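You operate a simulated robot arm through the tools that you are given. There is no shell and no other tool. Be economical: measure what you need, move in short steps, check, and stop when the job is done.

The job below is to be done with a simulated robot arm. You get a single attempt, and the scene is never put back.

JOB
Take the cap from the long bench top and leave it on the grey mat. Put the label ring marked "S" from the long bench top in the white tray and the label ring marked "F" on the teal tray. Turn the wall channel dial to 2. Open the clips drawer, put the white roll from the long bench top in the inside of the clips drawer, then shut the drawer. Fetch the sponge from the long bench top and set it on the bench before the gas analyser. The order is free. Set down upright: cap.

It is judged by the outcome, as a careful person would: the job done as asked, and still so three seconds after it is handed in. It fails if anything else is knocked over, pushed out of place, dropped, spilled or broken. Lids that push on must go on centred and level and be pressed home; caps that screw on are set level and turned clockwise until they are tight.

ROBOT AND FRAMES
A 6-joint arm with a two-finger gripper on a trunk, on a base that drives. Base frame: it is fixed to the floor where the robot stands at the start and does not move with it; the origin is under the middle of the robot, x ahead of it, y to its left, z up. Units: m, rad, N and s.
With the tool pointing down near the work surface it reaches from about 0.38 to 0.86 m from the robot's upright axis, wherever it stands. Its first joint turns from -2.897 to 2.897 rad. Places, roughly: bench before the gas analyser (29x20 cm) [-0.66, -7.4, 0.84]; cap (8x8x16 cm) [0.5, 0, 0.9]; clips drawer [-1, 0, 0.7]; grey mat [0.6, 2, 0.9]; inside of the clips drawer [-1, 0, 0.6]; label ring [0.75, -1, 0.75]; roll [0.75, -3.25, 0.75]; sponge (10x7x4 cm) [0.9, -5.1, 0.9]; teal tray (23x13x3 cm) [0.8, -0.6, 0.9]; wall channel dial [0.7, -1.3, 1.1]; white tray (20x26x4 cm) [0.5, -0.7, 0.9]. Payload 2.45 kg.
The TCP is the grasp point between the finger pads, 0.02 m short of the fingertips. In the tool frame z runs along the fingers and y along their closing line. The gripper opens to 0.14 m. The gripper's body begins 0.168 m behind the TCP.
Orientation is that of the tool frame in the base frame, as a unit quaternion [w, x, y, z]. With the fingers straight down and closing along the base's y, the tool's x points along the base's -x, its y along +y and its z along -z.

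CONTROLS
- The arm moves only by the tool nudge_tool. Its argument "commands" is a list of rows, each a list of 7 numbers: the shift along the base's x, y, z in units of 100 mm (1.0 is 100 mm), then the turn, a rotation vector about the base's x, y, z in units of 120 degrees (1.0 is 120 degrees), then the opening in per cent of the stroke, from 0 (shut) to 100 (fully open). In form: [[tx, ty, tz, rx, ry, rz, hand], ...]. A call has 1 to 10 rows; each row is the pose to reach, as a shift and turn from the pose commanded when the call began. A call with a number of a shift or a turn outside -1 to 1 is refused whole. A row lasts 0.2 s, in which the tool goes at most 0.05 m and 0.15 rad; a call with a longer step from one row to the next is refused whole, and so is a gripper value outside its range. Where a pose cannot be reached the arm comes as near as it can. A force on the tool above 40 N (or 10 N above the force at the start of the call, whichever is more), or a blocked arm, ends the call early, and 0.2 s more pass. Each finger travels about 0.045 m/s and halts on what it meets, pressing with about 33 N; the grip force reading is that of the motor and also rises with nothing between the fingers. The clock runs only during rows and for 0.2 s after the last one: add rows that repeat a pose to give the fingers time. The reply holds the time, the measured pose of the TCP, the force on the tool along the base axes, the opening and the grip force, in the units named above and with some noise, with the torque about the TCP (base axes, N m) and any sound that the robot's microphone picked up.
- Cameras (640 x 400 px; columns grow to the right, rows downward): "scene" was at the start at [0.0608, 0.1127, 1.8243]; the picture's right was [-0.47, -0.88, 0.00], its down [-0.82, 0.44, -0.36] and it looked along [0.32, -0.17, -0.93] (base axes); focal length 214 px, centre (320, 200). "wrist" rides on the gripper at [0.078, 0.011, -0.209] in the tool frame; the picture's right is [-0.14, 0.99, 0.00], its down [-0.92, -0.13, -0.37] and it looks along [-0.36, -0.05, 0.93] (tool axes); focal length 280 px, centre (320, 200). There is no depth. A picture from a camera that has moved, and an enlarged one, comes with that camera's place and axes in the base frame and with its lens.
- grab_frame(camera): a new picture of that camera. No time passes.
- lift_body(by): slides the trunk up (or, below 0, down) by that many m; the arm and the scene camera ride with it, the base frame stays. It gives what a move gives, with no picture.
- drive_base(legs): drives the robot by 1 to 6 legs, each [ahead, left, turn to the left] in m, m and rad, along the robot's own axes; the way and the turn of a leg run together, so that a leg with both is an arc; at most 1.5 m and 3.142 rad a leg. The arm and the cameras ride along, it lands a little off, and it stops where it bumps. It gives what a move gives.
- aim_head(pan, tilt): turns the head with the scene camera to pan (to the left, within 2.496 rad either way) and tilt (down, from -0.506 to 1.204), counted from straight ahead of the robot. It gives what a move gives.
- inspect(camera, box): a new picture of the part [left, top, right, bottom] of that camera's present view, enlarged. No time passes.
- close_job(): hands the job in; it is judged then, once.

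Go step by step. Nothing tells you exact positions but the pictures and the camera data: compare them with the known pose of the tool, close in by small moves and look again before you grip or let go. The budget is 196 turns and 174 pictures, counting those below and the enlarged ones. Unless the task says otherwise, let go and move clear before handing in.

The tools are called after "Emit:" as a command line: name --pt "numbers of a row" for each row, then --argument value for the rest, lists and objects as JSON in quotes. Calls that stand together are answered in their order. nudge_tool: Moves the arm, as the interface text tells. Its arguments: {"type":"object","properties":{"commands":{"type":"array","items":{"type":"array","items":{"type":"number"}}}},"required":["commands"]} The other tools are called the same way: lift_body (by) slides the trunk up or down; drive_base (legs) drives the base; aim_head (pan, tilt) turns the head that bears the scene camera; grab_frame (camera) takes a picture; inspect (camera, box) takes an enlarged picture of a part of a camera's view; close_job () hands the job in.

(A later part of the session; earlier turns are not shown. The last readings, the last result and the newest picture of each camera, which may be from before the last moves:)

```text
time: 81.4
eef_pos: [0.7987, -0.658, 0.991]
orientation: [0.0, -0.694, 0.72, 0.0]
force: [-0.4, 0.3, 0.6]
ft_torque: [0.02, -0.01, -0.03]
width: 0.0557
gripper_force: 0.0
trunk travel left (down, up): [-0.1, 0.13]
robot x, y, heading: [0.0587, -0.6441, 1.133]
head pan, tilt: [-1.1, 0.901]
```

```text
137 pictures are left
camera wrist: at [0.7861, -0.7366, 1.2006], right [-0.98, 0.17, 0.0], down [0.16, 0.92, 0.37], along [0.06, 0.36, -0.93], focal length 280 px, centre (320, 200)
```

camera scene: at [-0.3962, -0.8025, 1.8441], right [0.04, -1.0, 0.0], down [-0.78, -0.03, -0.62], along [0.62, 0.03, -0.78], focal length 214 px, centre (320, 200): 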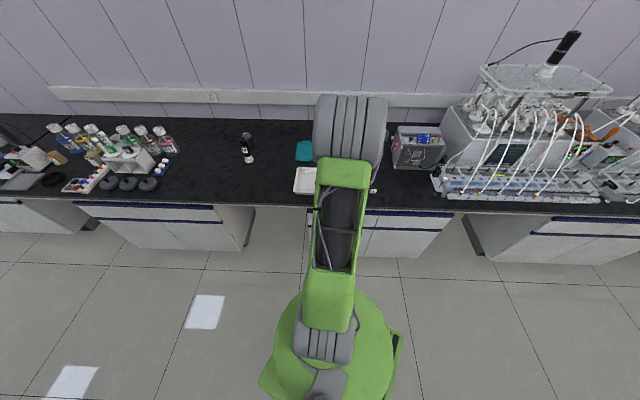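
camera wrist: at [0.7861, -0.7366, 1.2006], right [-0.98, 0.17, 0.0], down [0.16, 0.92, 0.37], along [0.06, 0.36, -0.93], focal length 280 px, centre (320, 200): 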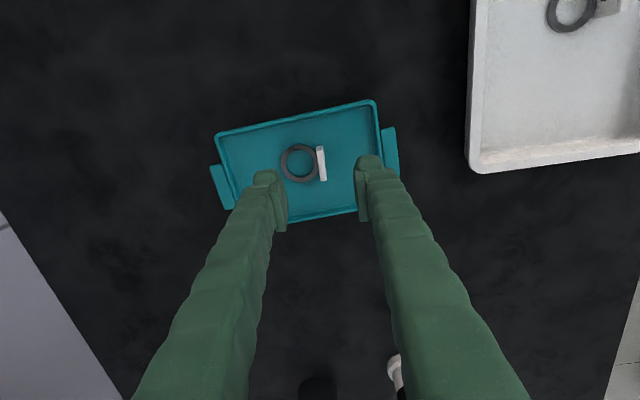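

F ring is on the teal tray. Next the dial: rise, drive toward the box and look at it.

Emit:
nudge_tool --pt "-0.2 0 0.4 0 0 0 40" --pt "-0.4 0 0.8 0 0 0 40" --pt "-0.5 0 1.0 0 0 0 40"

Emit:
drive_base --legs '[[-0.4, -0.01, 0]]'

Emit:
grab_frame --camera "wrist"

Emit:
aim_head --pan -1.7 --tilt 0.7

Emit:
grab_frame --camera "scene"

```text
time: 82.2
eef_pos: [0.7503, -0.6596, 1.0912]
orientation: [0.001, -0.695, 0.719, 0.0]
force: [-0.2, -0.2, 0.4]
ft_torque: [0.01, 0.02, 0.01]
width: 0.0561
gripper_force: 0.0
trunk travel left (down, up): [-0.1, 0.13]
robot x, y, heading: [0.0621, -0.644, 1.134]
head pan, tilt: [-1.1, 0.901]
```

```text
time: 84.7
eef_pos: [0.59, -1.0338, 1.091]
orientation: [0.0, -0.689, 0.725, 0.0]
force: [-0.1, -0.5, 0.5]
ft_torque: [0.03, 0.02, -0.01]
width: 0.0561
gripper_force: 0.1
trunk travel left (down, up): [-0.1, 0.13]
robot x, y, heading: [-0.1025, -1.0108, 1.126]
head pan, tilt: [-1.1, 0.901]
```

```text
136 pictures are left
camera wrist: at [0.5753, -1.1119, 1.3008], right [-0.98, 0.19, 0.0], down [0.17, 0.91, 0.37], along [0.07, 0.36, -0.93], focal length 280 px, centre (320, 200)
```

wrist: 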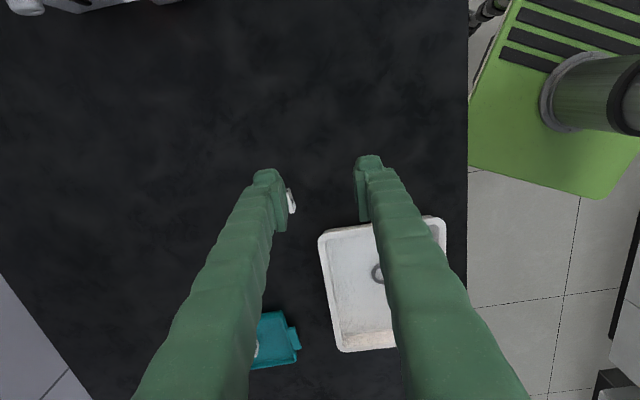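

```text
time: 85.7
eef_pos: [0.5897, -1.0334, 1.0922]
orientation: [-0.001, -0.689, 0.725, 0.0]
force: [-0.6, -1.2, 1.4]
ft_torque: [-0.02, -0.03, 0.04]
width: 0.056
gripper_force: 0.1
trunk travel left (down, up): [-0.1, 0.13]
robot x, y, heading: [-0.101, -1.0093, 1.126]
head pan, tilt: [-1.7, 0.7]
```

```text
135 pictures are left
camera scene: at [-0.1487, -0.9875, 1.8602], right [-0.54, -0.84, 0.0], down [-0.54, 0.35, -0.76], along [0.64, -0.42, -0.64], focal length 214 px, centre (320, 200)
```

scene: 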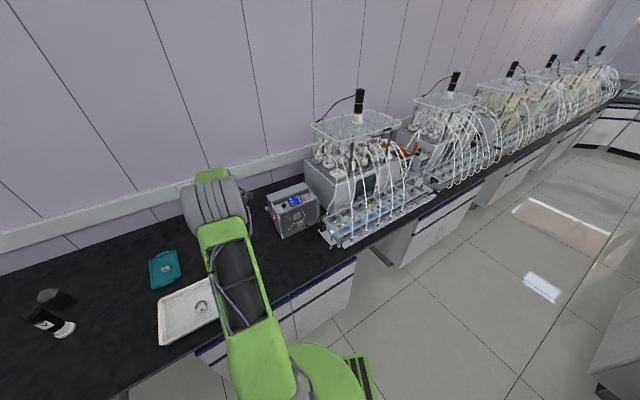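

Emit:
inspect --camera "scene" --box '[260, 180, 324, 220]'

```text
10.00 times, centred on (292, 200) of scene
camera zoom: at [-0.1487, -0.9875, 1.8602], right [-0.54, -0.84, 0.0], down [-0.54, 0.35, -0.76], along [0.64, -0.42, -0.64], focal length 2145 px, centre (600, 200)
```

zoom: 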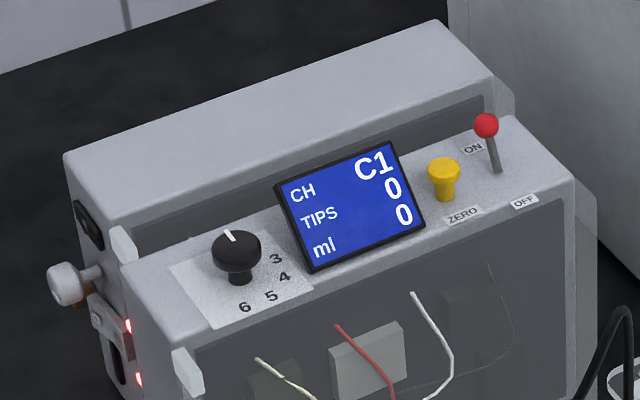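

The dial is a knob with a vertical axis on the box top at about (0.71,-1.306), z≈1.05. I'll rise and bring the wrist camera above it.

Emit:
nudge_tool --pt "0 0 0.4 0 0 0 40" --pt "0 0 0.8 0 0 0 40" --pt "0 0 1.0 0 0 0 40"

Emit:
drive_base --legs '[[-0.192, -0.202, 0]]'

Emit:
grab_frame --camera "wrist"

Emit:
grab_frame --camera "scene"

```text
time: 86.5
eef_pos: [0.5895, -1.0339, 1.1932]
orientation: [0.001, -0.69, 0.724, 0.0]
force: [-0.1, 0.0, 0.7]
ft_torque: [0.0, 0.02, 0.01]
width: 0.0559
gripper_force: 0.1
trunk travel left (down, up): [-0.1, 0.13]
robot x, y, heading: [-0.0995, -1.0081, 1.124]
head pan, tilt: [-1.7, 0.7]
```

```text
time: 88.9
eef_pos: [0.6933, -1.2868, 1.1926]
orientation: [0.0, -0.691, 0.723, 0.0]
force: [-0.5, -0.3, 0.8]
ft_torque: [0.01, -0.02, -0.01]
width: 0.056
gripper_force: 0.1
trunk travel left (down, up): [-0.1, 0.13]
robot x, y, heading: [0.0018, -1.2674, 1.127]
head pan, tilt: [-1.7, 0.7]
```

```text
133 pictures are left
camera wrist: at [0.6788, -1.3656, 1.4024], right [-0.98, 0.18, 0.0], down [0.17, 0.91, 0.37], along [0.07, 0.36, -0.93], focal length 280 px, centre (320, 200)
```

wrist: 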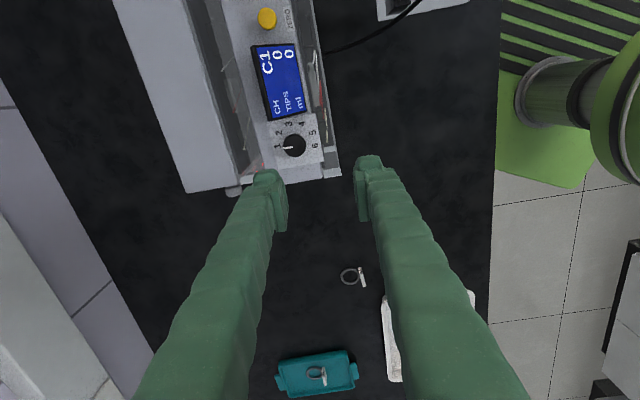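

```text
132 pictures are left
camera scene: at [-0.0451, -1.2432, 1.8603], right [-0.54, -0.84, 0.0], down [-0.54, 0.35, -0.76], along [0.64, -0.41, -0.64], focal length 214 px, centre (320, 200)
```

scene: 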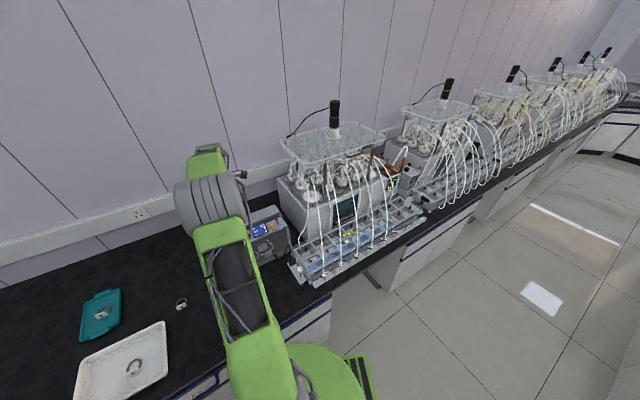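

Emit:
inspect --camera "wrist" --box '[230, 90, 358, 170]'

```text
5.00 times, centred on (294, 130) of wrist
camera zoom: at [0.6788, -1.3656, 1.4024], right [-0.98, 0.18, 0.0], down [0.17, 0.91, 0.37], along [0.07, 0.36, -0.93], focal length 1402 px, centre (450, 550)
```

zoom: 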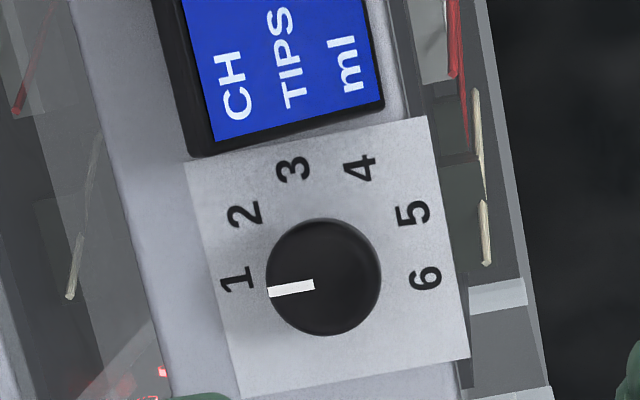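

The knob (27 mm, top at ≈1.075) centres on about (0.720,-1.310); pointer on 1, 40° steps, so 2 is 40° clockwise. I'll hover with pads pre-turned +15°, offset 8 mm away from the display.

Emit:
nudge_tool --pt "0.12 -0.08 -0.2 0 0 0.063 30" --pt "0.25 -0.16 -0.5 0 0 0.126 30" --pt "0.25 -0.16 -0.7 0 0 0.126 30"

Emit:
inspect --camera "wrist" --box '[220, 80, 420, 205]'

```text
time: 89.7
eef_pos: [0.7173, -1.3035, 1.1228]
orientation: [0.0, 0.78, -0.625, 0.001]
force: [0.5, 1.0, 0.1]
ft_torque: [0.01, 0.0, 0.0]
width: 0.0421
gripper_force: 0.0
trunk travel left (down, up): [-0.1, 0.13]
robot x, y, heading: [0.0021, -1.2618, 1.127]
head pan, tilt: [-1.7, 0.7]
```

```text
3.20 times, centred on (320, 142) of wrist
camera zoom: at [0.7248, -1.3834, 1.3324], right [-1.0, -0.08, 0.0], down [-0.08, 0.93, 0.37], along [-0.03, 0.37, -0.93], focal length 897 px, centre (320, 384)
```

zoom: 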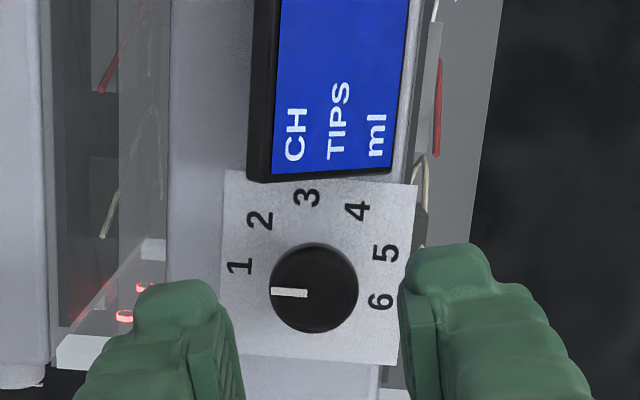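

Emit:
nudge_tool --pt "0.03 -0.01 -0.2 0 0 0 30" --pt "0.03 -0.01 -0.35 0 0 0 30" --pt "0.03 -0.01 -0.41 0 0 0 30"

Emit:
inspect --camera "wrist" --box '[220, 100, 420, 225]'

Emit:
inspect --camera "scene" --box '[190, 170, 318, 250]'

```text
time: 90.5
eef_pos: [0.7211, -1.3035, 1.0826]
orientation: [0.0, 0.78, -0.626, 0.0]
force: [-0.9, 0.1, -0.3]
ft_torque: [0.04, -0.02, 0.0]
width: 0.0421
gripper_force: 0.0
trunk travel left (down, up): [-0.1, 0.13]
robot x, y, heading: [0.0019, -1.2672, 1.126]
head pan, tilt: [-1.7, 0.7]
```

```text
3.20 times, centred on (320, 162) of wrist
camera zoom: at [0.7276, -1.3835, 1.2921], right [-1.0, -0.08, 0.0], down [-0.07, 0.93, 0.37], along [-0.03, 0.37, -0.93], focal length 897 px, centre (320, 320)
```

zoom: 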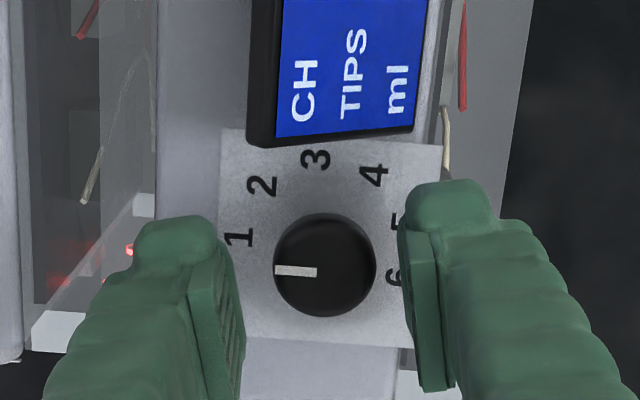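

```text
5.00 times, centred on (254, 210) of scene
camera zoom: at [-0.0453, -1.2427, 1.8603], right [-0.54, -0.84, 0.0], down [-0.54, 0.35, -0.76], along [0.64, -0.41, -0.64], focal length 1072 px, centre (650, 150)
```

zoom: 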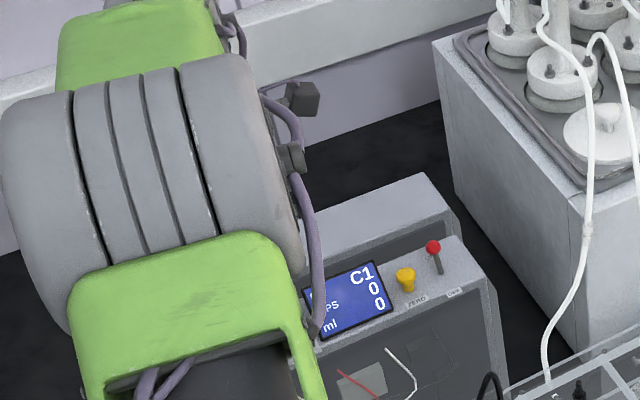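

Centred around the knob. Close, then turn 40° clockwise.

Emit:
nudge_tool --pt "0 0 0 0 0 0 10" --pt "0 0 0 0 0 0 0" --pt "0 0 0 0 0 0 0" --pt "0.01 0 0 0 0 -0.06 0" --pt "0.02 0 0 0 0 -0.12 0" --pt "0.03 0 0 0 0 -0.18 0" --pt "0.04 0 0 0 0 -0.24 0" --pt "0.05 0 0 0 0 -0.3 0" --pt "0.055 0 0 0 0 -0.333 0"

Emit:
inspect --camera "scene" --box '[190, 170, 318, 250]'

Emit:
inspect --camera "wrist" --box '[220, 80, 420, 205]'

```text
time: 92.0
eef_pos: [0.7232, -1.3046, 1.0856]
orientation: [0.001, -0.635, 0.772, -0.002]
force: [-6.2, 0.3, 15.5]
ft_torque: [-0.07, 0.26, 0.02]
width: 0.0
gripper_force: 29.3
trunk travel left (down, up): [-0.1, 0.13]
robot x, y, heading: [0.0017, -1.2685, 1.128]
head pan, tilt: [-1.7, 0.7]
stopped in row 7: the force on the tool passed its limit at 41 N (the readings are from after the stop); the commanded pose is now the measured one
```

```text
5.00 times, centred on (254, 210) of scene
camera zoom: at [-0.048, -1.2424, 1.86], right [-0.54, -0.84, 0.0], down [-0.54, 0.35, -0.77], along [0.64, -0.41, -0.64], focal length 1072 px, centre (650, 150)
```

zoom: 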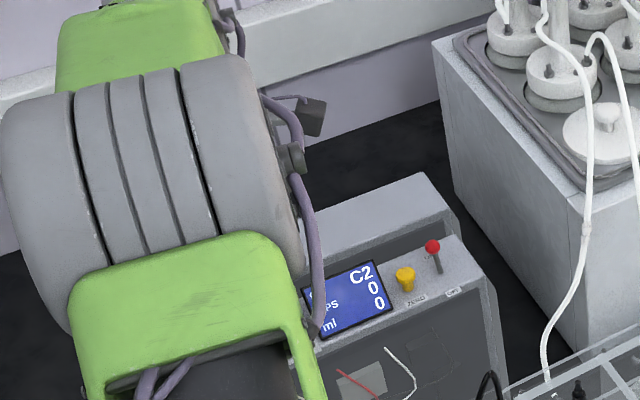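

```text
3.20 times, centred on (320, 142) of wrist
camera zoom: at [0.6966, -1.3798, 1.296], right [-0.95, 0.32, -0.01], down [0.3, 0.88, 0.37], along [0.12, 0.35, -0.93], focal length 897 px, centre (320, 384)
```

zoom: 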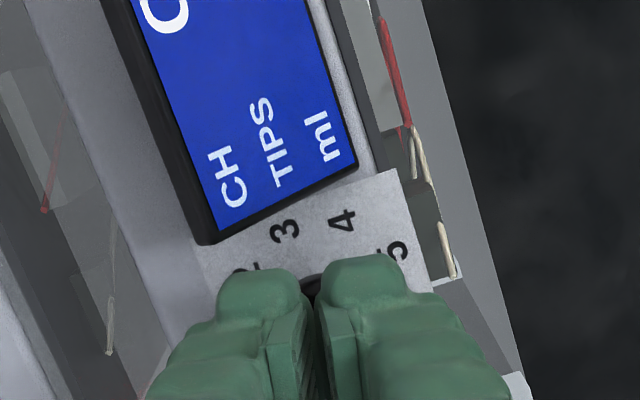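

The display reads C2, though the pads slipped above the knob. I'll lift straight up and check.

Emit:
nudge_tool --pt "0 0 0.1 0 0 0 0" --pt "0 0 0.3 0 0 0 20" --pt "0 0 0.5 0 0 0 30"

Emit:
inspect --camera "wrist" --box '[220, 80, 420, 205]'

```text
time: 92.8
eef_pos: [0.7232, -1.3056, 1.1342]
orientation: [0.0, -0.636, 0.772, -0.001]
force: [-0.6, -0.9, 0.3]
ft_torque: [0.02, -0.01, 0.02]
width: 0.0421
gripper_force: 0.1
trunk travel left (down, up): [-0.1, 0.13]
robot x, y, heading: [-0.0006, -1.2639, 1.124]
head pan, tilt: [-1.7, 0.7]
```

```text
3.20 times, centred on (320, 142) of wrist
camera zoom: at [0.6969, -1.3812, 1.3439], right [-0.95, 0.32, 0.0], down [0.3, 0.88, 0.37], along [0.12, 0.35, -0.93], focal length 897 px, centre (320, 384)
```

zoom: 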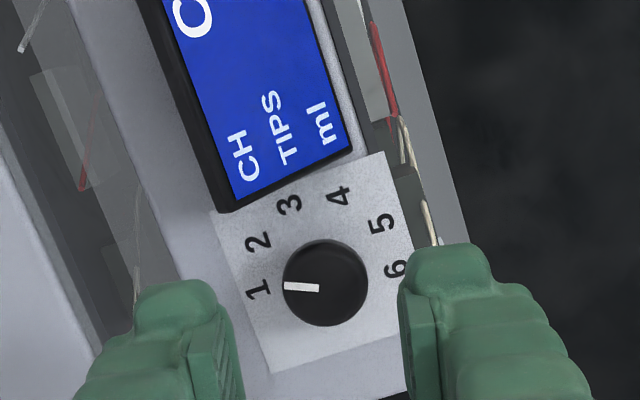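

The pointer sits between 1 and 2 (about 16° short of 2). The knob top is at about 1.069, so I'll regrip lower and finish the turn.

Emit:
nudge_tool --pt "-0.037 0.036 -0.2 0 0 0.05 30" --pt "-0.037 0.036 -0.4 0 0 0.096 30" --pt "-0.037 0.036 -0.55 0 0 0.096 30" --pt "-0.037 0.036 -0.67 0 0 0.096 30"

Emit:
inspect --camera "wrist" --box '[220, 100, 420, 225]'

```text
time: 93.8
eef_pos: [0.7207, -1.3, 1.0665]
orientation: [0.0, 0.71, -0.704, 0.002]
force: [-0.3, 0.3, -0.3]
ft_torque: [-0.01, 0.04, -0.01]
width: 0.0423
gripper_force: 0.0
trunk travel left (down, up): [-0.1, 0.13]
robot x, y, heading: [0.0068, -1.2668, 1.129]
head pan, tilt: [-1.7, 0.7]
```

```text
3.20 times, centred on (320, 162) of wrist
camera zoom: at [0.7095, -1.379, 1.2756], right [-0.99, 0.13, 0.0], down [0.12, 0.92, 0.37], along [0.05, 0.36, -0.93], focal length 897 px, centre (320, 320)
```

zoom: 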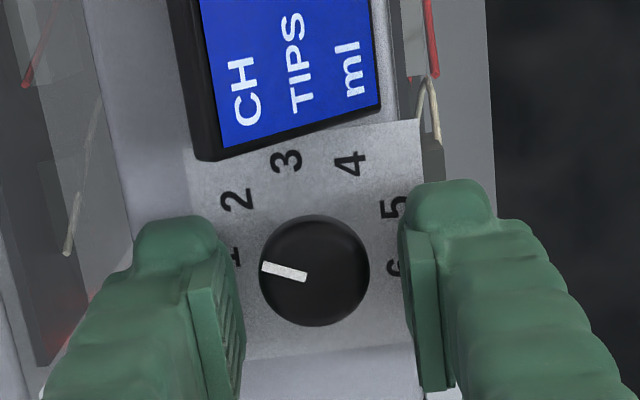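

Emit:
nudge_tool --pt "-0.01 0 0 0 0 0 30" --pt "-0.01 0 0 0 0 0 10" --pt "-0.01 0 0 0 0 0 0" --pt "-0.01 0 0 0 0 0 0"

```text
time: 94.8
eef_pos: [0.7197, -1.3003, 1.0664]
orientation: [-0.001, 0.71, -0.704, 0.001]
force: [9.1, -0.2, -0.1]
ft_torque: [-0.03, -0.48, 0.07]
width: 0.0263
gripper_force: 39.2
trunk travel left (down, up): [-0.1, 0.13]
robot x, y, heading: [0.002, -1.2644, 1.127]
head pan, tilt: [-1.7, 0.7]
```

Emit:
nudge_tool --pt "0.03 0 0 0 0 -0.035 0" --pt "0.035 0 0 0 0 -0.07 0" --pt "0.04 0 0 0 0 -0.1 0" --pt "0.045 0 0 0 0 -0.13 0" --pt "0.045 0 0 0 0 -0.13 0"

```text
time: 96.0
eef_pos: [0.722, -1.301, 1.0663]
orientation: [-0.002, -0.607, 0.794, 0.0]
force: [-6.1, 3.4, 3.0]
ft_torque: [-0.17, -0.63, -0.03]
width: 0.0262
gripper_force: 45.0
trunk travel left (down, up): [-0.1, 0.13]
robot x, y, heading: [0.0024, -1.2674, 1.131]
head pan, tilt: [-1.7, 0.7]
```

Emit:
nudge_tool --pt "0 0 0 0 0 0 15" --pt "0 0 0 0 0 0 30" --pt "0 0 0.3 0 0 0 30" --pt "0 0 0.6 0 0 0 30"

Emit:
inspect --camera "wrist" --box '[220, 80, 420, 205]'

```text
time: 97.0
eef_pos: [0.7239, -1.3017, 1.126]
orientation: [0.0, -0.608, 0.794, -0.001]
force: [-0.2, 0.7, 0.2]
ft_torque: [0.0, -0.02, 0.0]
width: 0.042
gripper_force: 0.0
trunk travel left (down, up): [-0.1, 0.13]
robot x, y, heading: [0.0031, -1.264, 1.128]
head pan, tilt: [-1.7, 0.7]
```

```text
3.20 times, centred on (320, 142) of wrist
camera zoom: at [0.6931, -1.3747, 1.3352], right [-0.92, 0.39, 0.0], down [0.36, 0.86, 0.37], along [0.15, 0.34, -0.93], focal length 897 px, centre (320, 384)
```

zoom: 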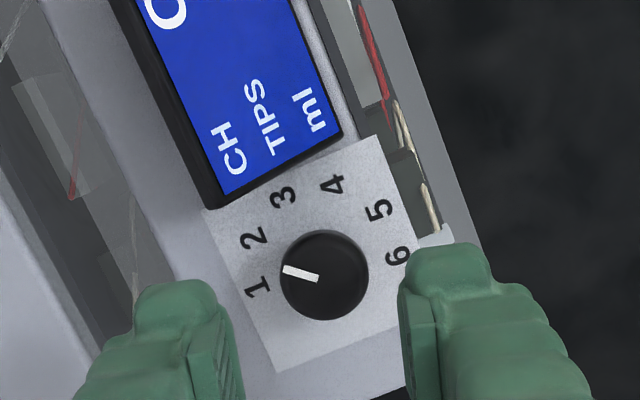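

The pointer now lines up with 2. I'll confirm the display and rise.

Emit:
nudge_tool --pt "-0.3 0.1 0.3 0 0 0 30" --pt "-0.6 0.2 0.6 0 0 0 30" --pt "-1.0 0.3 0.8 0 0 0 30"

Emit:
inspect --camera "scene" --box '[190, 170, 318, 250]'

Emit:
aim_head --pan -2.2 --tilt 0.4

Emit:
grab_frame --camera "scene"

```text
time: 97.8
eef_pos: [0.6224, -1.27, 1.2057]
orientation: [0.001, -0.609, 0.794, -0.001]
force: [-0.5, 0.0, -0.1]
ft_torque: [-0.01, -0.07, 0.01]
width: 0.0422
gripper_force: 0.2
trunk travel left (down, up): [-0.1, 0.13]
robot x, y, heading: [0.0014, -1.2647, 1.132]
head pan, tilt: [-1.7, 0.7]
```

```text
5.00 times, centred on (254, 210) of scene
camera zoom: at [-0.0472, -1.2425, 1.8603], right [-0.54, -0.84, 0.0], down [-0.54, 0.35, -0.77], along [0.64, -0.42, -0.64], focal length 1072 px, centre (650, 150)
```

zoom: 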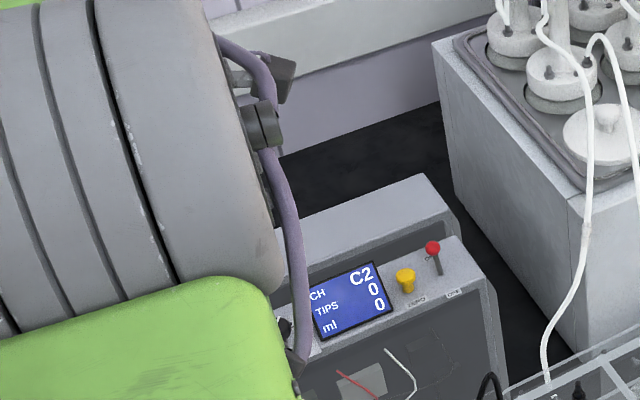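

```text
time: 98.7
eef_pos: [0.6237, -1.2703, 1.2044]
orientation: [0.0, -0.608, 0.794, -0.002]
force: [-0.1, 0.6, -0.1]
ft_torque: [0.03, 0.01, 0.03]
width: 0.0421
gripper_force: 0.1
trunk travel left (down, up): [-0.1, 0.13]
robot x, y, heading: [0.0054, -1.2658, 1.119]
head pan, tilt: [-2.201, 0.4]
```

```text
121 pictures are left
camera scene: at [-0.0725, -1.2781, 1.8871], right [-0.88, -0.48, 0.0], down [-0.19, 0.34, -0.92], along [0.44, -0.81, -0.39], focal length 214 px, centre (320, 200)
```

scene: 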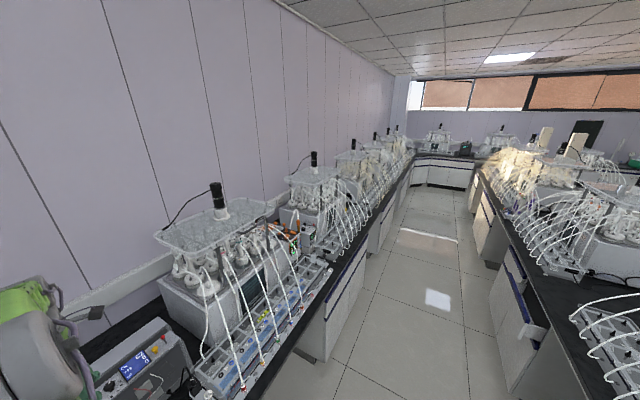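

The dial reads C2 with the pointer on 2. Next: the roll at about y=-3.25; back into the aisle and drive along.

Emit:
drive_base --legs '[[-0.181, 0.379, 0], [-1.2, -0.573, 0]]'

Emit:
aim_head --pan -1.6 --tilt 0.6

Emit:
grab_frame --camera "scene"

```text
time: 108.9
eef_pos: [0.1934, -2.6121, 1.2053]
orientation: [0.001, -0.603, 0.797, 0.0]
force: [-0.9, -1.0, -0.2]
ft_torque: [0.03, -0.01, 0.01]
width: 0.042
gripper_force: 0.1
trunk travel left (down, up): [-0.1, 0.13]
robot x, y, heading: [-0.4258, -2.6036, 1.116]
head pan, tilt: [-2.201, 0.4]
```

```text
time: 109.9
eef_pos: [0.1933, -2.6118, 1.2049]
orientation: [0.001, -0.603, 0.798, -0.002]
force: [0.0, -0.3, -0.4]
ft_torque: [-0.01, 0.0, -0.02]
width: 0.042
gripper_force: 0.1
trunk travel left (down, up): [-0.1, 0.13]
robot x, y, heading: [-0.423, -2.5989, 1.113]
head pan, tilt: [-1.6, 0.6]
```

```text
120 pictures are left
camera scene: at [-0.4673, -2.5701, 1.8689], right [-0.47, -0.88, 0.0], down [-0.5, 0.26, -0.83], along [0.73, -0.39, -0.56], focal length 214 px, centre (320, 200)
```

scene: 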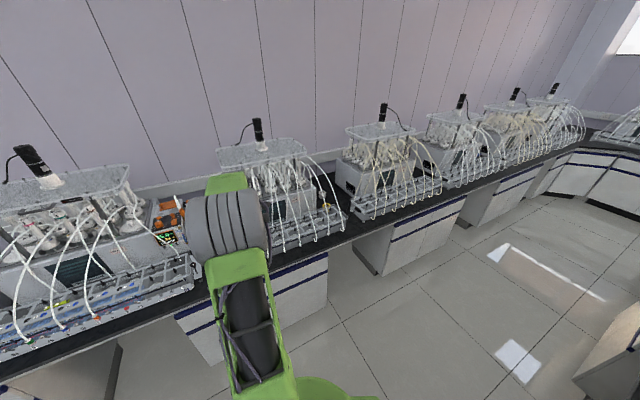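

Emit:
drive_base --legs '[[-0.583, -0.287, 0]]'

Emit:
aim_head --pan -1.3 --tilt 0.7

Emit:
grab_frame --camera "scene"

Emit:
grab_frame --camera "wrist"

```text
time: 113.5
eef_pos: [0.2001, -3.2678, 1.2049]
orientation: [0.001, -0.606, 0.795, 0.0]
force: [-0.4, 0.4, 0.1]
ft_torque: [0.02, 0.0, 0.0]
width: 0.0421
gripper_force: 0.0
trunk travel left (down, up): [-0.1, 0.13]
robot x, y, heading: [-0.4206, -3.261, 1.122]
head pan, tilt: [-1.6, 0.6]
```

```text
time: 114.3
eef_pos: [0.1998, -3.2671, 1.2064]
orientation: [0.0, -0.607, 0.795, -0.001]
force: [0.3, -0.1, -0.9]
ft_torque: [0.0, 0.01, 0.0]
width: 0.0419
gripper_force: 0.0
trunk travel left (down, up): [-0.1, 0.13]
robot x, y, heading: [-0.4208, -3.2575, 1.123]
head pan, tilt: [-1.3, 0.7]
```

```text
119 pictures are left
camera scene: at [-0.4575, -3.2057, 1.8603], right [-0.18, -0.98, 0.0], down [-0.63, 0.11, -0.77], along [0.75, -0.14, -0.64], focal length 214 px, centre (320, 200)
```

scene: 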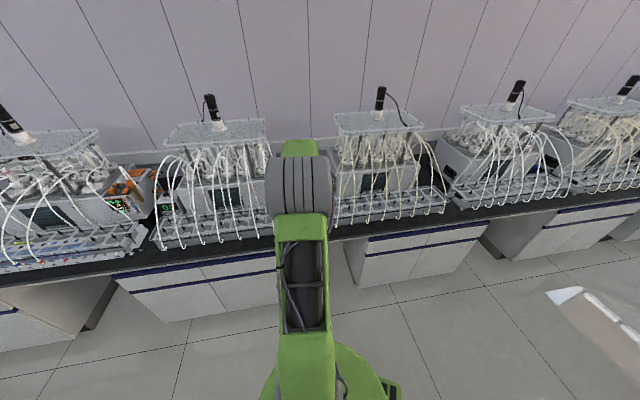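

```text
118 pictures are left
camera wrist: at [0.168, -3.3403, 1.4152], right [-0.92, 0.39, 0.0], down [0.37, 0.85, 0.37], along [0.15, 0.34, -0.93], focal length 280 px, centre (320, 200)
```

wrist: 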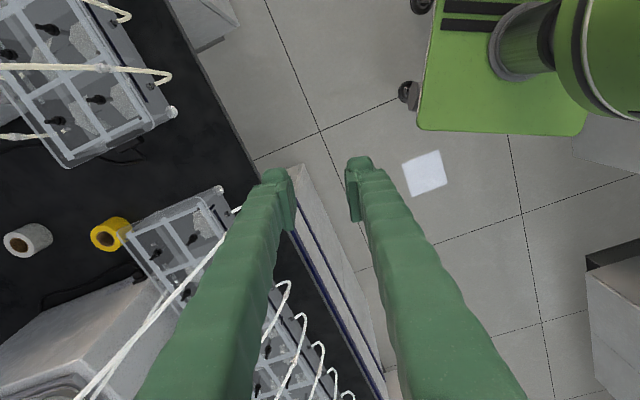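

The white roll is at about (0.86,-3.31), with a yellow one at (0.70,-3.25), in a gap between two apparatus. I'll move forward in the gap, high, and look again.

Emit:
drive_base --legs '[[0.1025, -0.306, 0]]'

Emit:
grab_frame --camera "wrist"

Emit:
grab_frame --camera "scene"

```text
time: 117.7
eef_pos: [0.5248, -3.305, 1.2047]
orientation: [0.0, -0.609, 0.793, -0.001]
force: [0.2, 0.3, 0.5]
ft_torque: [-0.01, 0.01, 0.02]
width: 0.0421
gripper_force: 0.0
trunk travel left (down, up): [-0.1, 0.13]
robot x, y, heading: [-0.0975, -3.2978, 1.128]
head pan, tilt: [-1.3, 0.7]
```

```text
117 pictures are left
camera wrist: at [0.4936, -3.3784, 1.4151], right [-0.92, 0.39, 0.0], down [0.36, 0.86, 0.37], along [0.14, 0.34, -0.93], focal length 280 px, centre (320, 200)
```

wrist: 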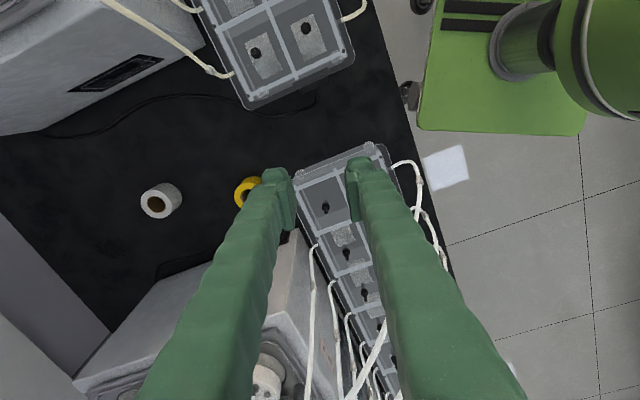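

```text
116 pictures are left
camera scene: at [-0.1323, -3.2463, 1.8603], right [-0.17, -0.99, 0.0], down [-0.63, 0.11, -0.76], along [0.75, -0.13, -0.64], focal length 214 px, centre (320, 200)
```

scene: 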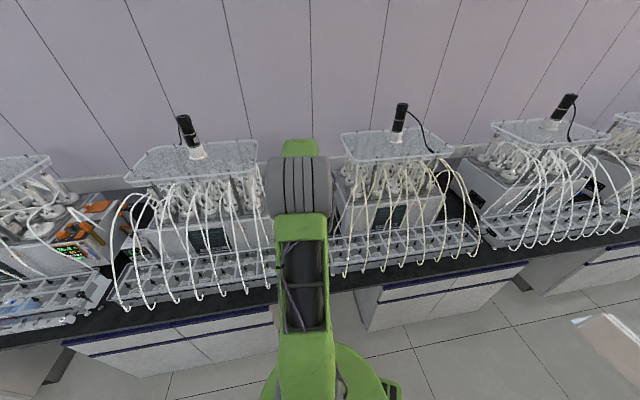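

The white roll's top centre is at about (0.874,-3.309,0.90). I'll drive in to x≈0.05 and reach out over it, still high.

Emit:
drive_base --legs '[[0.0606, -0.137, 0]]'

Emit:
nudge_tool --pt "0.4 0 0 0 0 0 80" --pt "0.8 0 0 0 0 0 80" --pt "1.0 0 0 0 0 0 80"

Emit:
nudge_tool --pt "0.4 0 -0.3 0 0 0 80" --pt "0.8 0 -0.6 0 0 0 80" --pt "0.98 0 -0.9 0 0 0 80"

Emit:
grab_frame --camera "wrist"

Emit:
grab_frame --camera "scene"

```text
time: 119.5
eef_pos: [0.6766, -3.31, 1.2045]
orientation: [0.0, -0.609, 0.793, -0.002]
force: [0.4, -0.5, 0.3]
ft_torque: [0.03, 0.03, 0.01]
width: 0.042
gripper_force: 0.0
trunk travel left (down, up): [-0.1, 0.13]
robot x, y, heading: [0.0555, -3.3055, 1.131]
head pan, tilt: [-1.3, 0.7]
```

```text
time: 120.3
eef_pos: [0.7747, -3.3097, 1.2054]
orientation: [0.0, -0.609, 0.793, -0.002]
force: [0.2, 0.1, -0.4]
ft_torque: [0.0, 0.01, 0.04]
width: 0.1118
gripper_force: 0.1
trunk travel left (down, up): [-0.1, 0.13]
robot x, y, heading: [0.0558, -3.3017, 1.128]
head pan, tilt: [-1.3, 0.7]
```

```text
time: 121.1
eef_pos: [0.8744, -3.3089, 1.1115]
orientation: [-0.001, -0.609, 0.793, 0.0]
force: [-0.3, -0.8, 0.8]
ft_torque: [0.03, 0.07, -0.06]
width: 0.1119
gripper_force: 0.1
trunk travel left (down, up): [-0.1, 0.13]
robot x, y, heading: [0.0568, -3.308, 1.126]
head pan, tilt: [-1.3, 0.7]
```

```text
115 pictures are left
camera wrist: at [0.8434, -3.3823, 1.3209], right [-0.92, 0.39, 0.0], down [0.36, 0.86, 0.37], along [0.14, 0.34, -0.93], focal length 280 px, centre (320, 200)
```

wrist: 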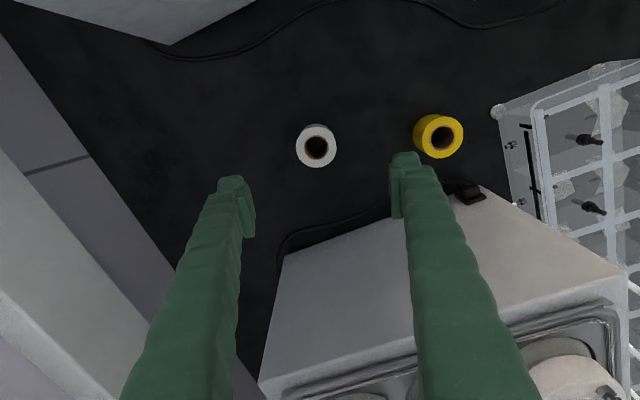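

```text
114 pictures are left
camera scene: at [0.0193, -3.2508, 1.8602], right [-0.17, -0.99, 0.0], down [-0.64, 0.11, -0.76], along [0.75, -0.13, -0.65], focal length 214 px, centre (320, 200)
```

scene: 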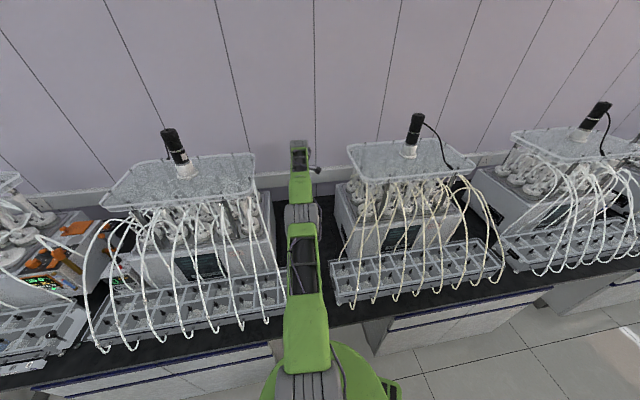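

The roll is centred below the fingers with good clearance. Descend in steps.

Emit:
nudge_tool --pt "0.04 -0.02 -0.4 0 0 0 80" --pt "0.04 -0.02 -0.8 0 0 0 80" --pt "0.04 -0.02 -1.0 0 0 0 80"

Emit:
nudge_tool --pt "0 0 -0.4 0 0 0 80" --pt "0 0 -0.8 0 0 0 80" --pt "0 0 -1.0 0 0 0 80"

Emit:
grab_frame --camera "wrist"

```text
time: 121.9
eef_pos: [0.875, -3.3098, 1.0124]
orientation: [0.0, -0.609, 0.793, -0.002]
force: [-0.2, 0.4, 1.2]
ft_torque: [0.01, -0.02, -0.05]
width: 0.1119
gripper_force: 0.1
trunk travel left (down, up): [-0.1, 0.13]
robot x, y, heading: [0.0551, -3.3032, 1.128]
head pan, tilt: [-1.3, 0.7]
```

```text
time: 122.7
eef_pos: [0.8761, -3.3122, 0.9156]
orientation: [0.0, -0.609, 0.793, -0.001]
force: [-0.7, 0.0, -0.6]
ft_torque: [0.02, -0.01, -0.02]
width: 0.1121
gripper_force: 0.2
trunk travel left (down, up): [-0.1, 0.13]
robot x, y, heading: [0.0552, -3.3051, 1.131]
head pan, tilt: [-1.3, 0.7]
```

```text
113 pictures are left
camera wrist: at [0.8453, -3.3851, 1.1264], right [-0.92, 0.39, 0.0], down [0.36, 0.86, 0.37], along [0.15, 0.34, -0.93], focal length 280 px, centre (320, 200)
```

wrist: 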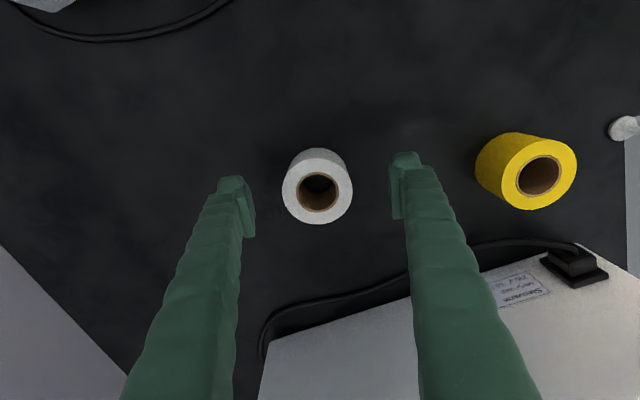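

Emit:
nudge_tool --pt "0.01 0 -0.2 0 0 0 80" --pt "0.01 0 -0.31 0 0 0 80" --pt "0.01 0 -0.31 0 0 0 30" --pt "0.01 0 -0.31 0 0 0 0" --pt "0.01 0 -0.31 0 0 0 0" --pt "0.01 0 -0.31 0 0 0 0" --pt "0.01 0 -0.31 0 0 0 0"

Emit:
grab_frame --camera "wrist"

```text
time: 124.3
eef_pos: [0.8771, -3.3119, 0.8846]
orientation: [0.0, -0.608, 0.794, -0.001]
force: [0.5, 0.2, -0.1]
ft_torque: [0.01, -0.01, -0.03]
width: 0.0611
gripper_force: 33.0
trunk travel left (down, up): [-0.1, 0.13]
robot x, y, heading: [0.0532, -3.3057, 1.129]
head pan, tilt: [-1.3, 0.7]
```

```text
112 pictures are left
camera wrist: at [0.8461, -3.3855, 1.0944], right [-0.92, 0.39, 0.0], down [0.36, 0.86, 0.37], along [0.14, 0.34, -0.93], focal length 280 px, centre (320, 200)
```

wrist: 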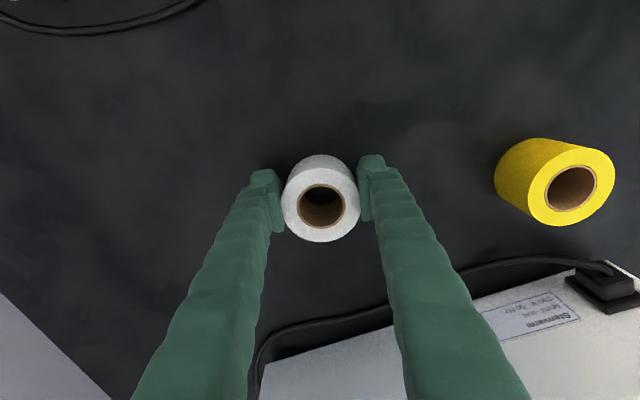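

The roll is gripped. Lift up and out of the gap.

Emit:
nudge_tool --pt "0 0 0.3 0 0 0 0" --pt "0 0 0.65 0 0 0 0" --pt "0 0 1.0 0 0 0 0"

Emit:
nudge_tool --pt "0 0 0.4 0 0 0 0" --pt "0 0 0.8 0 0 0 0" --pt "0 0 1.0 0 0 0 0"

Emit:
nudge_tool --pt "0 0 0.4 0 0 0 0" --pt "-0.3 0 0.8 0 0 0 0" --pt "-0.7 0 1.0 0 0 0 0" --pt "-1.0 0 1.0 0 0 0 0"

Emit:
nudge_tool --pt "-0.4 0 0 0 0 0 0" --pt "-0.8 0 0 0 0 0 0" --pt "-1.0 0 0 0 0 0 0"

Emit:
nudge_tool --pt "-0.4 0 0 0 0 0 0" --pt "-0.8 0 0 0 0 0 0" --pt "-1.0 0 0 0 0 0 0"

```text
time: 125.1
eef_pos: [0.8775, -3.3095, 0.9856]
orientation: [0.0, -0.609, 0.793, -0.002]
force: [0.3, -0.4, -1.7]
ft_torque: [-0.01, -0.02, 0.02]
width: 0.0608
gripper_force: 33.3
trunk travel left (down, up): [-0.1, 0.13]
robot x, y, heading: [0.0608, -3.3068, 1.123]
head pan, tilt: [-1.3, 0.7]
```

```text
time: 125.9
eef_pos: [0.8781, -3.3119, 1.0832]
orientation: [-0.001, -0.609, 0.793, 0.0]
force: [-0.3, 0.8, -0.4]
ft_torque: [-0.01, 0.03, 0.03]
width: 0.0609
gripper_force: 32.9
trunk travel left (down, up): [-0.1, 0.13]
robot x, y, heading: [0.0546, -3.3034, 1.132]
head pan, tilt: [-1.3, 0.7]
```

```text
time: 126.9
eef_pos: [0.7777, -3.3111, 1.1871]
orientation: [0.001, -0.608, 0.794, 0.0]
force: [0.4, 0.1, -1.0]
ft_torque: [0.02, -0.02, -0.01]
width: 0.0606
gripper_force: 32.9
out of reach, approached as far as the arm can: row 1
trunk travel left (down, up): [-0.1, 0.13]
robot x, y, heading: [0.0534, -3.3013, 1.126]
head pan, tilt: [-1.3, 0.7]
```

```text
time: 127.7
eef_pos: [0.6762, -3.3128, 1.1844]
orientation: [0.001, -0.608, 0.794, -0.001]
force: [-1.4, 0.4, -1.4]
ft_torque: [-0.05, 0.05, -0.01]
width: 0.0606
gripper_force: 33.6
trunk travel left (down, up): [-0.1, 0.13]
robot x, y, heading: [0.0538, -3.3034, 1.128]
head pan, tilt: [-1.3, 0.7]
```

```text
time: 128.5
eef_pos: [0.5793, -3.3119, 1.1844]
orientation: [0.0, -0.609, 0.793, -0.002]
force: [0.3, 0.0, -0.1]
ft_torque: [-0.03, -0.03, -0.03]
width: 0.0612
gripper_force: 33.0
trunk travel left (down, up): [-0.1, 0.13]
robot x, y, heading: [0.0553, -3.3089, 1.134]
head pan, tilt: [-1.3, 0.7]
```

Emit:
drive_base --legs '[[-0.179, 0.38, 0], [1.266, 0.598, 0]]'

```text
time: 139.0
eef_pos: [0.1966, -1.9325, 1.1836]
orientation: [0.0, -0.591, 0.807, -0.001]
force: [-0.6, -0.4, -0.5]
ft_torque: [-0.01, 0.03, 0.01]
width: 0.0605
gripper_force: 32.6
trunk travel left (down, up): [-0.1, 0.13]
robot x, y, heading: [-0.3252, -1.9027, 1.083]
head pan, tilt: [-1.3, 0.7]
```

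Emit:
drive_base --legs '[[1.214, 0.699, 0.03]]'

Emit:
aim_head --pan 2.1 --tilt 0.7

Emit:
grab_frame --camera "scene"

```text
time: 146.0
eef_pos: [0.149, -0.5165, 1.185]
orientation: [0.0, -0.595, 0.804, -0.001]
force: [0.3, -0.5, -0.9]
ft_torque: [-0.02, 0.0, 0.02]
width: 0.0603
gripper_force: 33.1
trunk travel left (down, up): [-0.1, 0.13]
robot x, y, heading: [-0.372, -0.496, 1.094]
head pan, tilt: [-1.3, 0.7]
```

```text
time: 148.9
eef_pos: [0.1493, -0.5159, 1.1843]
orientation: [0.0, -0.595, 0.804, -0.001]
force: [-0.2, 0.5, -1.3]
ft_torque: [0.0, 0.01, 0.0]
width: 0.0604
gripper_force: 33.4
trunk travel left (down, up): [-0.1, 0.13]
robot x, y, heading: [-0.3755, -0.494, 1.099]
head pan, tilt: [2.1, 0.7]
```

```text
111 pictures are left
camera scene: at [-0.5775, -0.4244, 1.8603], right [-0.05, 1.0, 0.0], down [0.64, 0.03, -0.76], along [-0.76, -0.04, -0.64], focal length 214 px, centre (320, 200)
```

scene: 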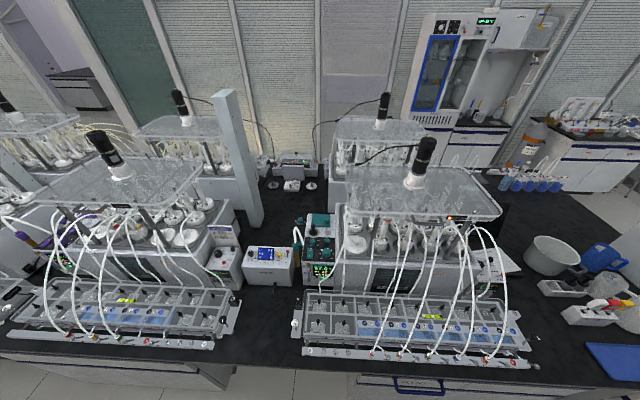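

Emit:
aim_head --pan 2.3 --tilt 1.15

Emit:
grab_frame --camera "scene"

```text
time: 149.8
eef_pos: [0.1485, -0.5158, 1.1847]
orientation: [-0.001, -0.595, 0.804, -0.002]
force: [-0.7, 0.0, -0.1]
ft_torque: [0.01, 0.01, 0.03]
width: 0.0602
gripper_force: 33.4
trunk travel left (down, up): [-0.1, 0.13]
robot x, y, heading: [-0.3739, -0.4957, 1.097]
head pan, tilt: [2.3, 1.15]
```

```text
110 pictures are left
camera scene: at [-0.5504, -0.4349, 1.8272], right [-0.25, 0.97, 0.0], down [0.88, 0.23, -0.41], along [-0.4, -0.1, -0.91], focal length 214 px, centre (320, 200)
```

scene: 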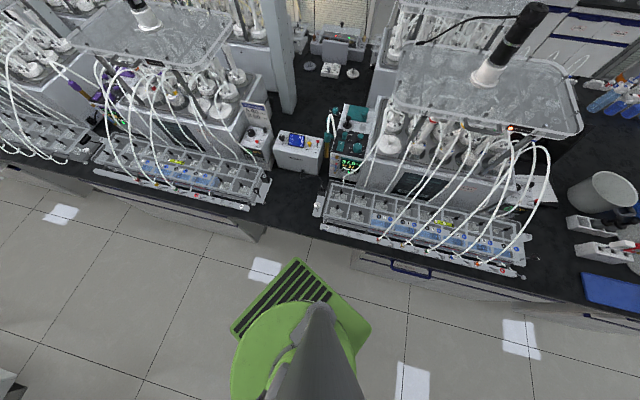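

Emit:
inspect --camera "scene" --box '[340, 240, 468, 320]'

```text
5.00 times, centred on (404, 280) of scene
camera zoom: at [-0.5504, -0.4349, 1.8272], right [-0.25, 0.97, 0.0], down [0.88, 0.23, -0.41], along [-0.4, -0.1, -0.91], focal length 1072 px, centre (-100, -200)
```

zoom: 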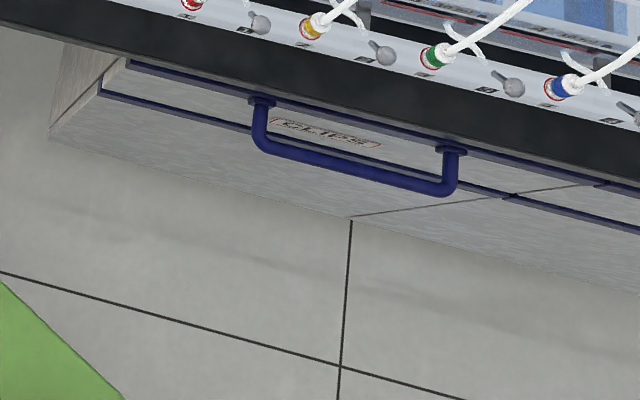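

The clips drawer handle is at about x=-0.77, y -0.11..0.065, z≈0.72. I'll park the roll on the free bench spot at (0.47,-0.03) to free the gripper.

Emit:
drive_base --legs '[[0.573, -0.055, 0]]'

Emit:
grab_frame --camera "wrist"

```text
time: 153.1
eef_pos: [0.462, -0.0325, 1.1835]
orientation: [-0.001, -0.595, 0.804, -0.001]
force: [0.4, 1.1, 0.1]
ft_torque: [-0.03, 0.02, 0.01]
width: 0.0604
gripper_force: 32.5
trunk travel left (down, up): [-0.1, 0.13]
robot x, y, heading: [-0.0606, -0.0057, 1.088]
head pan, tilt: [2.3, 1.15]
```

```text
108 pictures are left
camera wrist: at [0.4288, -0.1052, 1.3943], right [-0.91, 0.42, 0.0], down [0.39, 0.84, 0.37], along [0.16, 0.33, -0.93], focal length 280 px, centre (320, 200)
```

wrist: 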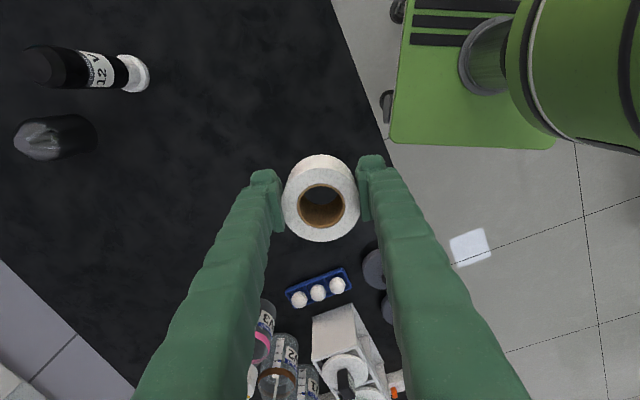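

The spot is clear. Lower the roll in steps and release.

Emit:
nudge_tool --pt "0 0 -0.4 0 0 0 0" --pt "0 0 -0.8 0 0 0 0" --pt "0 0 -1.0 0 0 0 0"

Emit:
nudge_tool --pt "0 0 -0.4 0 0 0 0" --pt "0 0 -0.8 0 0 0 0" --pt "0 0 -1.0 0 0 0 0"

Emit:
nudge_tool --pt "0 0 -0.4 0 0 0 0" --pt "0 0 -0.7 0 0 0 0" --pt "0 0 -0.85 0 0 0 0" --pt "0 0 -0.92 0 0 0 0" --pt "0 0 -0.95 0 0 0 0" --pt "0 0 -0.97 0 0 0 0" --pt "0 0 -0.99 0 0 0 0"

```text
time: 153.9
eef_pos: [0.4636, -0.0331, 1.085]
orientation: [0.0, -0.594, 0.805, 0.0]
force: [0.2, 0.0, -1.2]
ft_torque: [-0.07, -0.01, -0.04]
width: 0.0603
gripper_force: 33.1
trunk travel left (down, up): [-0.1, 0.13]
robot x, y, heading: [-0.062, -0.0066, 1.091]
head pan, tilt: [2.3, 1.15]
```

```text
time: 154.7
eef_pos: [0.4604, -0.0341, 0.9837]
orientation: [-0.001, -0.594, 0.804, -0.001]
force: [-0.8, 0.2, -0.7]
ft_torque: [0.0, -0.01, 0.02]
width: 0.0604
gripper_force: 32.6
trunk travel left (down, up): [-0.1, 0.13]
robot x, y, heading: [-0.0598, -0.0084, 1.09]
head pan, tilt: [2.3, 1.15]
```

```text
time: 156.3
eef_pos: [0.4628, -0.0326, 0.8859]
orientation: [0.0, -0.594, 0.804, -0.001]
force: [0.8, 0.1, -1.6]
ft_torque: [0.0, 0.0, 0.03]
width: 0.0604
gripper_force: 32.6
trunk travel left (down, up): [-0.1, 0.13]
robot x, y, heading: [-0.059, -0.0088, 1.092]
head pan, tilt: [2.3, 1.15]
```

Emit:
nudge_tool --pt "0 0 -0.01 0 0 0 0" --pt "0 0 -0.02 0 0 0 0" --pt "0 0 -0.015 0 0 0 60" --pt "0 0 -0.015 0 0 0 80" --pt "0 0 -0.015 0 0 0 80" --pt "0 0 0.3 0 0 0 80" --pt "0 0 0.65 0 0 0 80" --pt "0 0 1.0 0 0 0 80"

Emit:
grab_frame --camera "wrist"

Emit:
nudge_tool --pt "0 0 0.4 0 0 0 80" --pt "0 0 0.8 0 0 0 80" --pt "0 0 1.0 0 0 0 80"

```text
time: 158.1
eef_pos: [0.4604, -0.0332, 0.9875]
orientation: [-0.001, -0.594, 0.805, -0.002]
force: [0.5, -0.6, -0.1]
ft_torque: [0.0, 0.01, 0.0]
width: 0.112
gripper_force: 0.0
trunk travel left (down, up): [-0.1, 0.13]
robot x, y, heading: [-0.0594, -0.0099, 1.092]
head pan, tilt: [2.3, 1.15]
```

```text
107 pictures are left
camera wrist: at [0.4273, -0.1053, 1.1985], right [-0.91, 0.42, 0.0], down [0.39, 0.84, 0.37], along [0.16, 0.33, -0.93], focal length 280 px, centre (320, 200)
```

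wrist: 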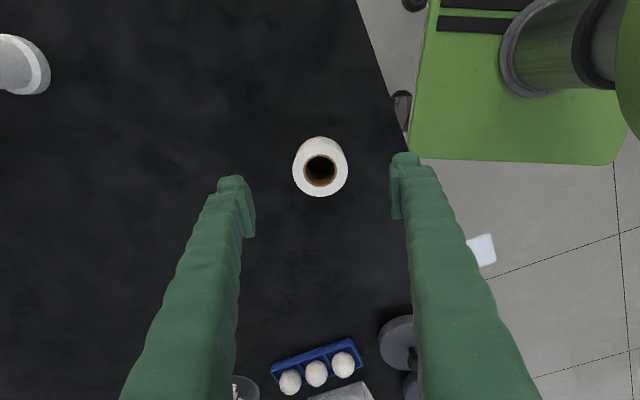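

```text
time: 158.9
eef_pos: [0.4619, -0.0324, 1.0873]
orientation: [0.0, -0.594, 0.804, -0.002]
force: [0.1, 0.1, 0.1]
ft_torque: [-0.03, -0.03, -0.01]
width: 0.1122
gripper_force: 0.1
trunk travel left (down, up): [-0.1, 0.13]
robot x, y, heading: [-0.0632, -0.0115, 1.088]
head pan, tilt: [2.3, 1.15]
```

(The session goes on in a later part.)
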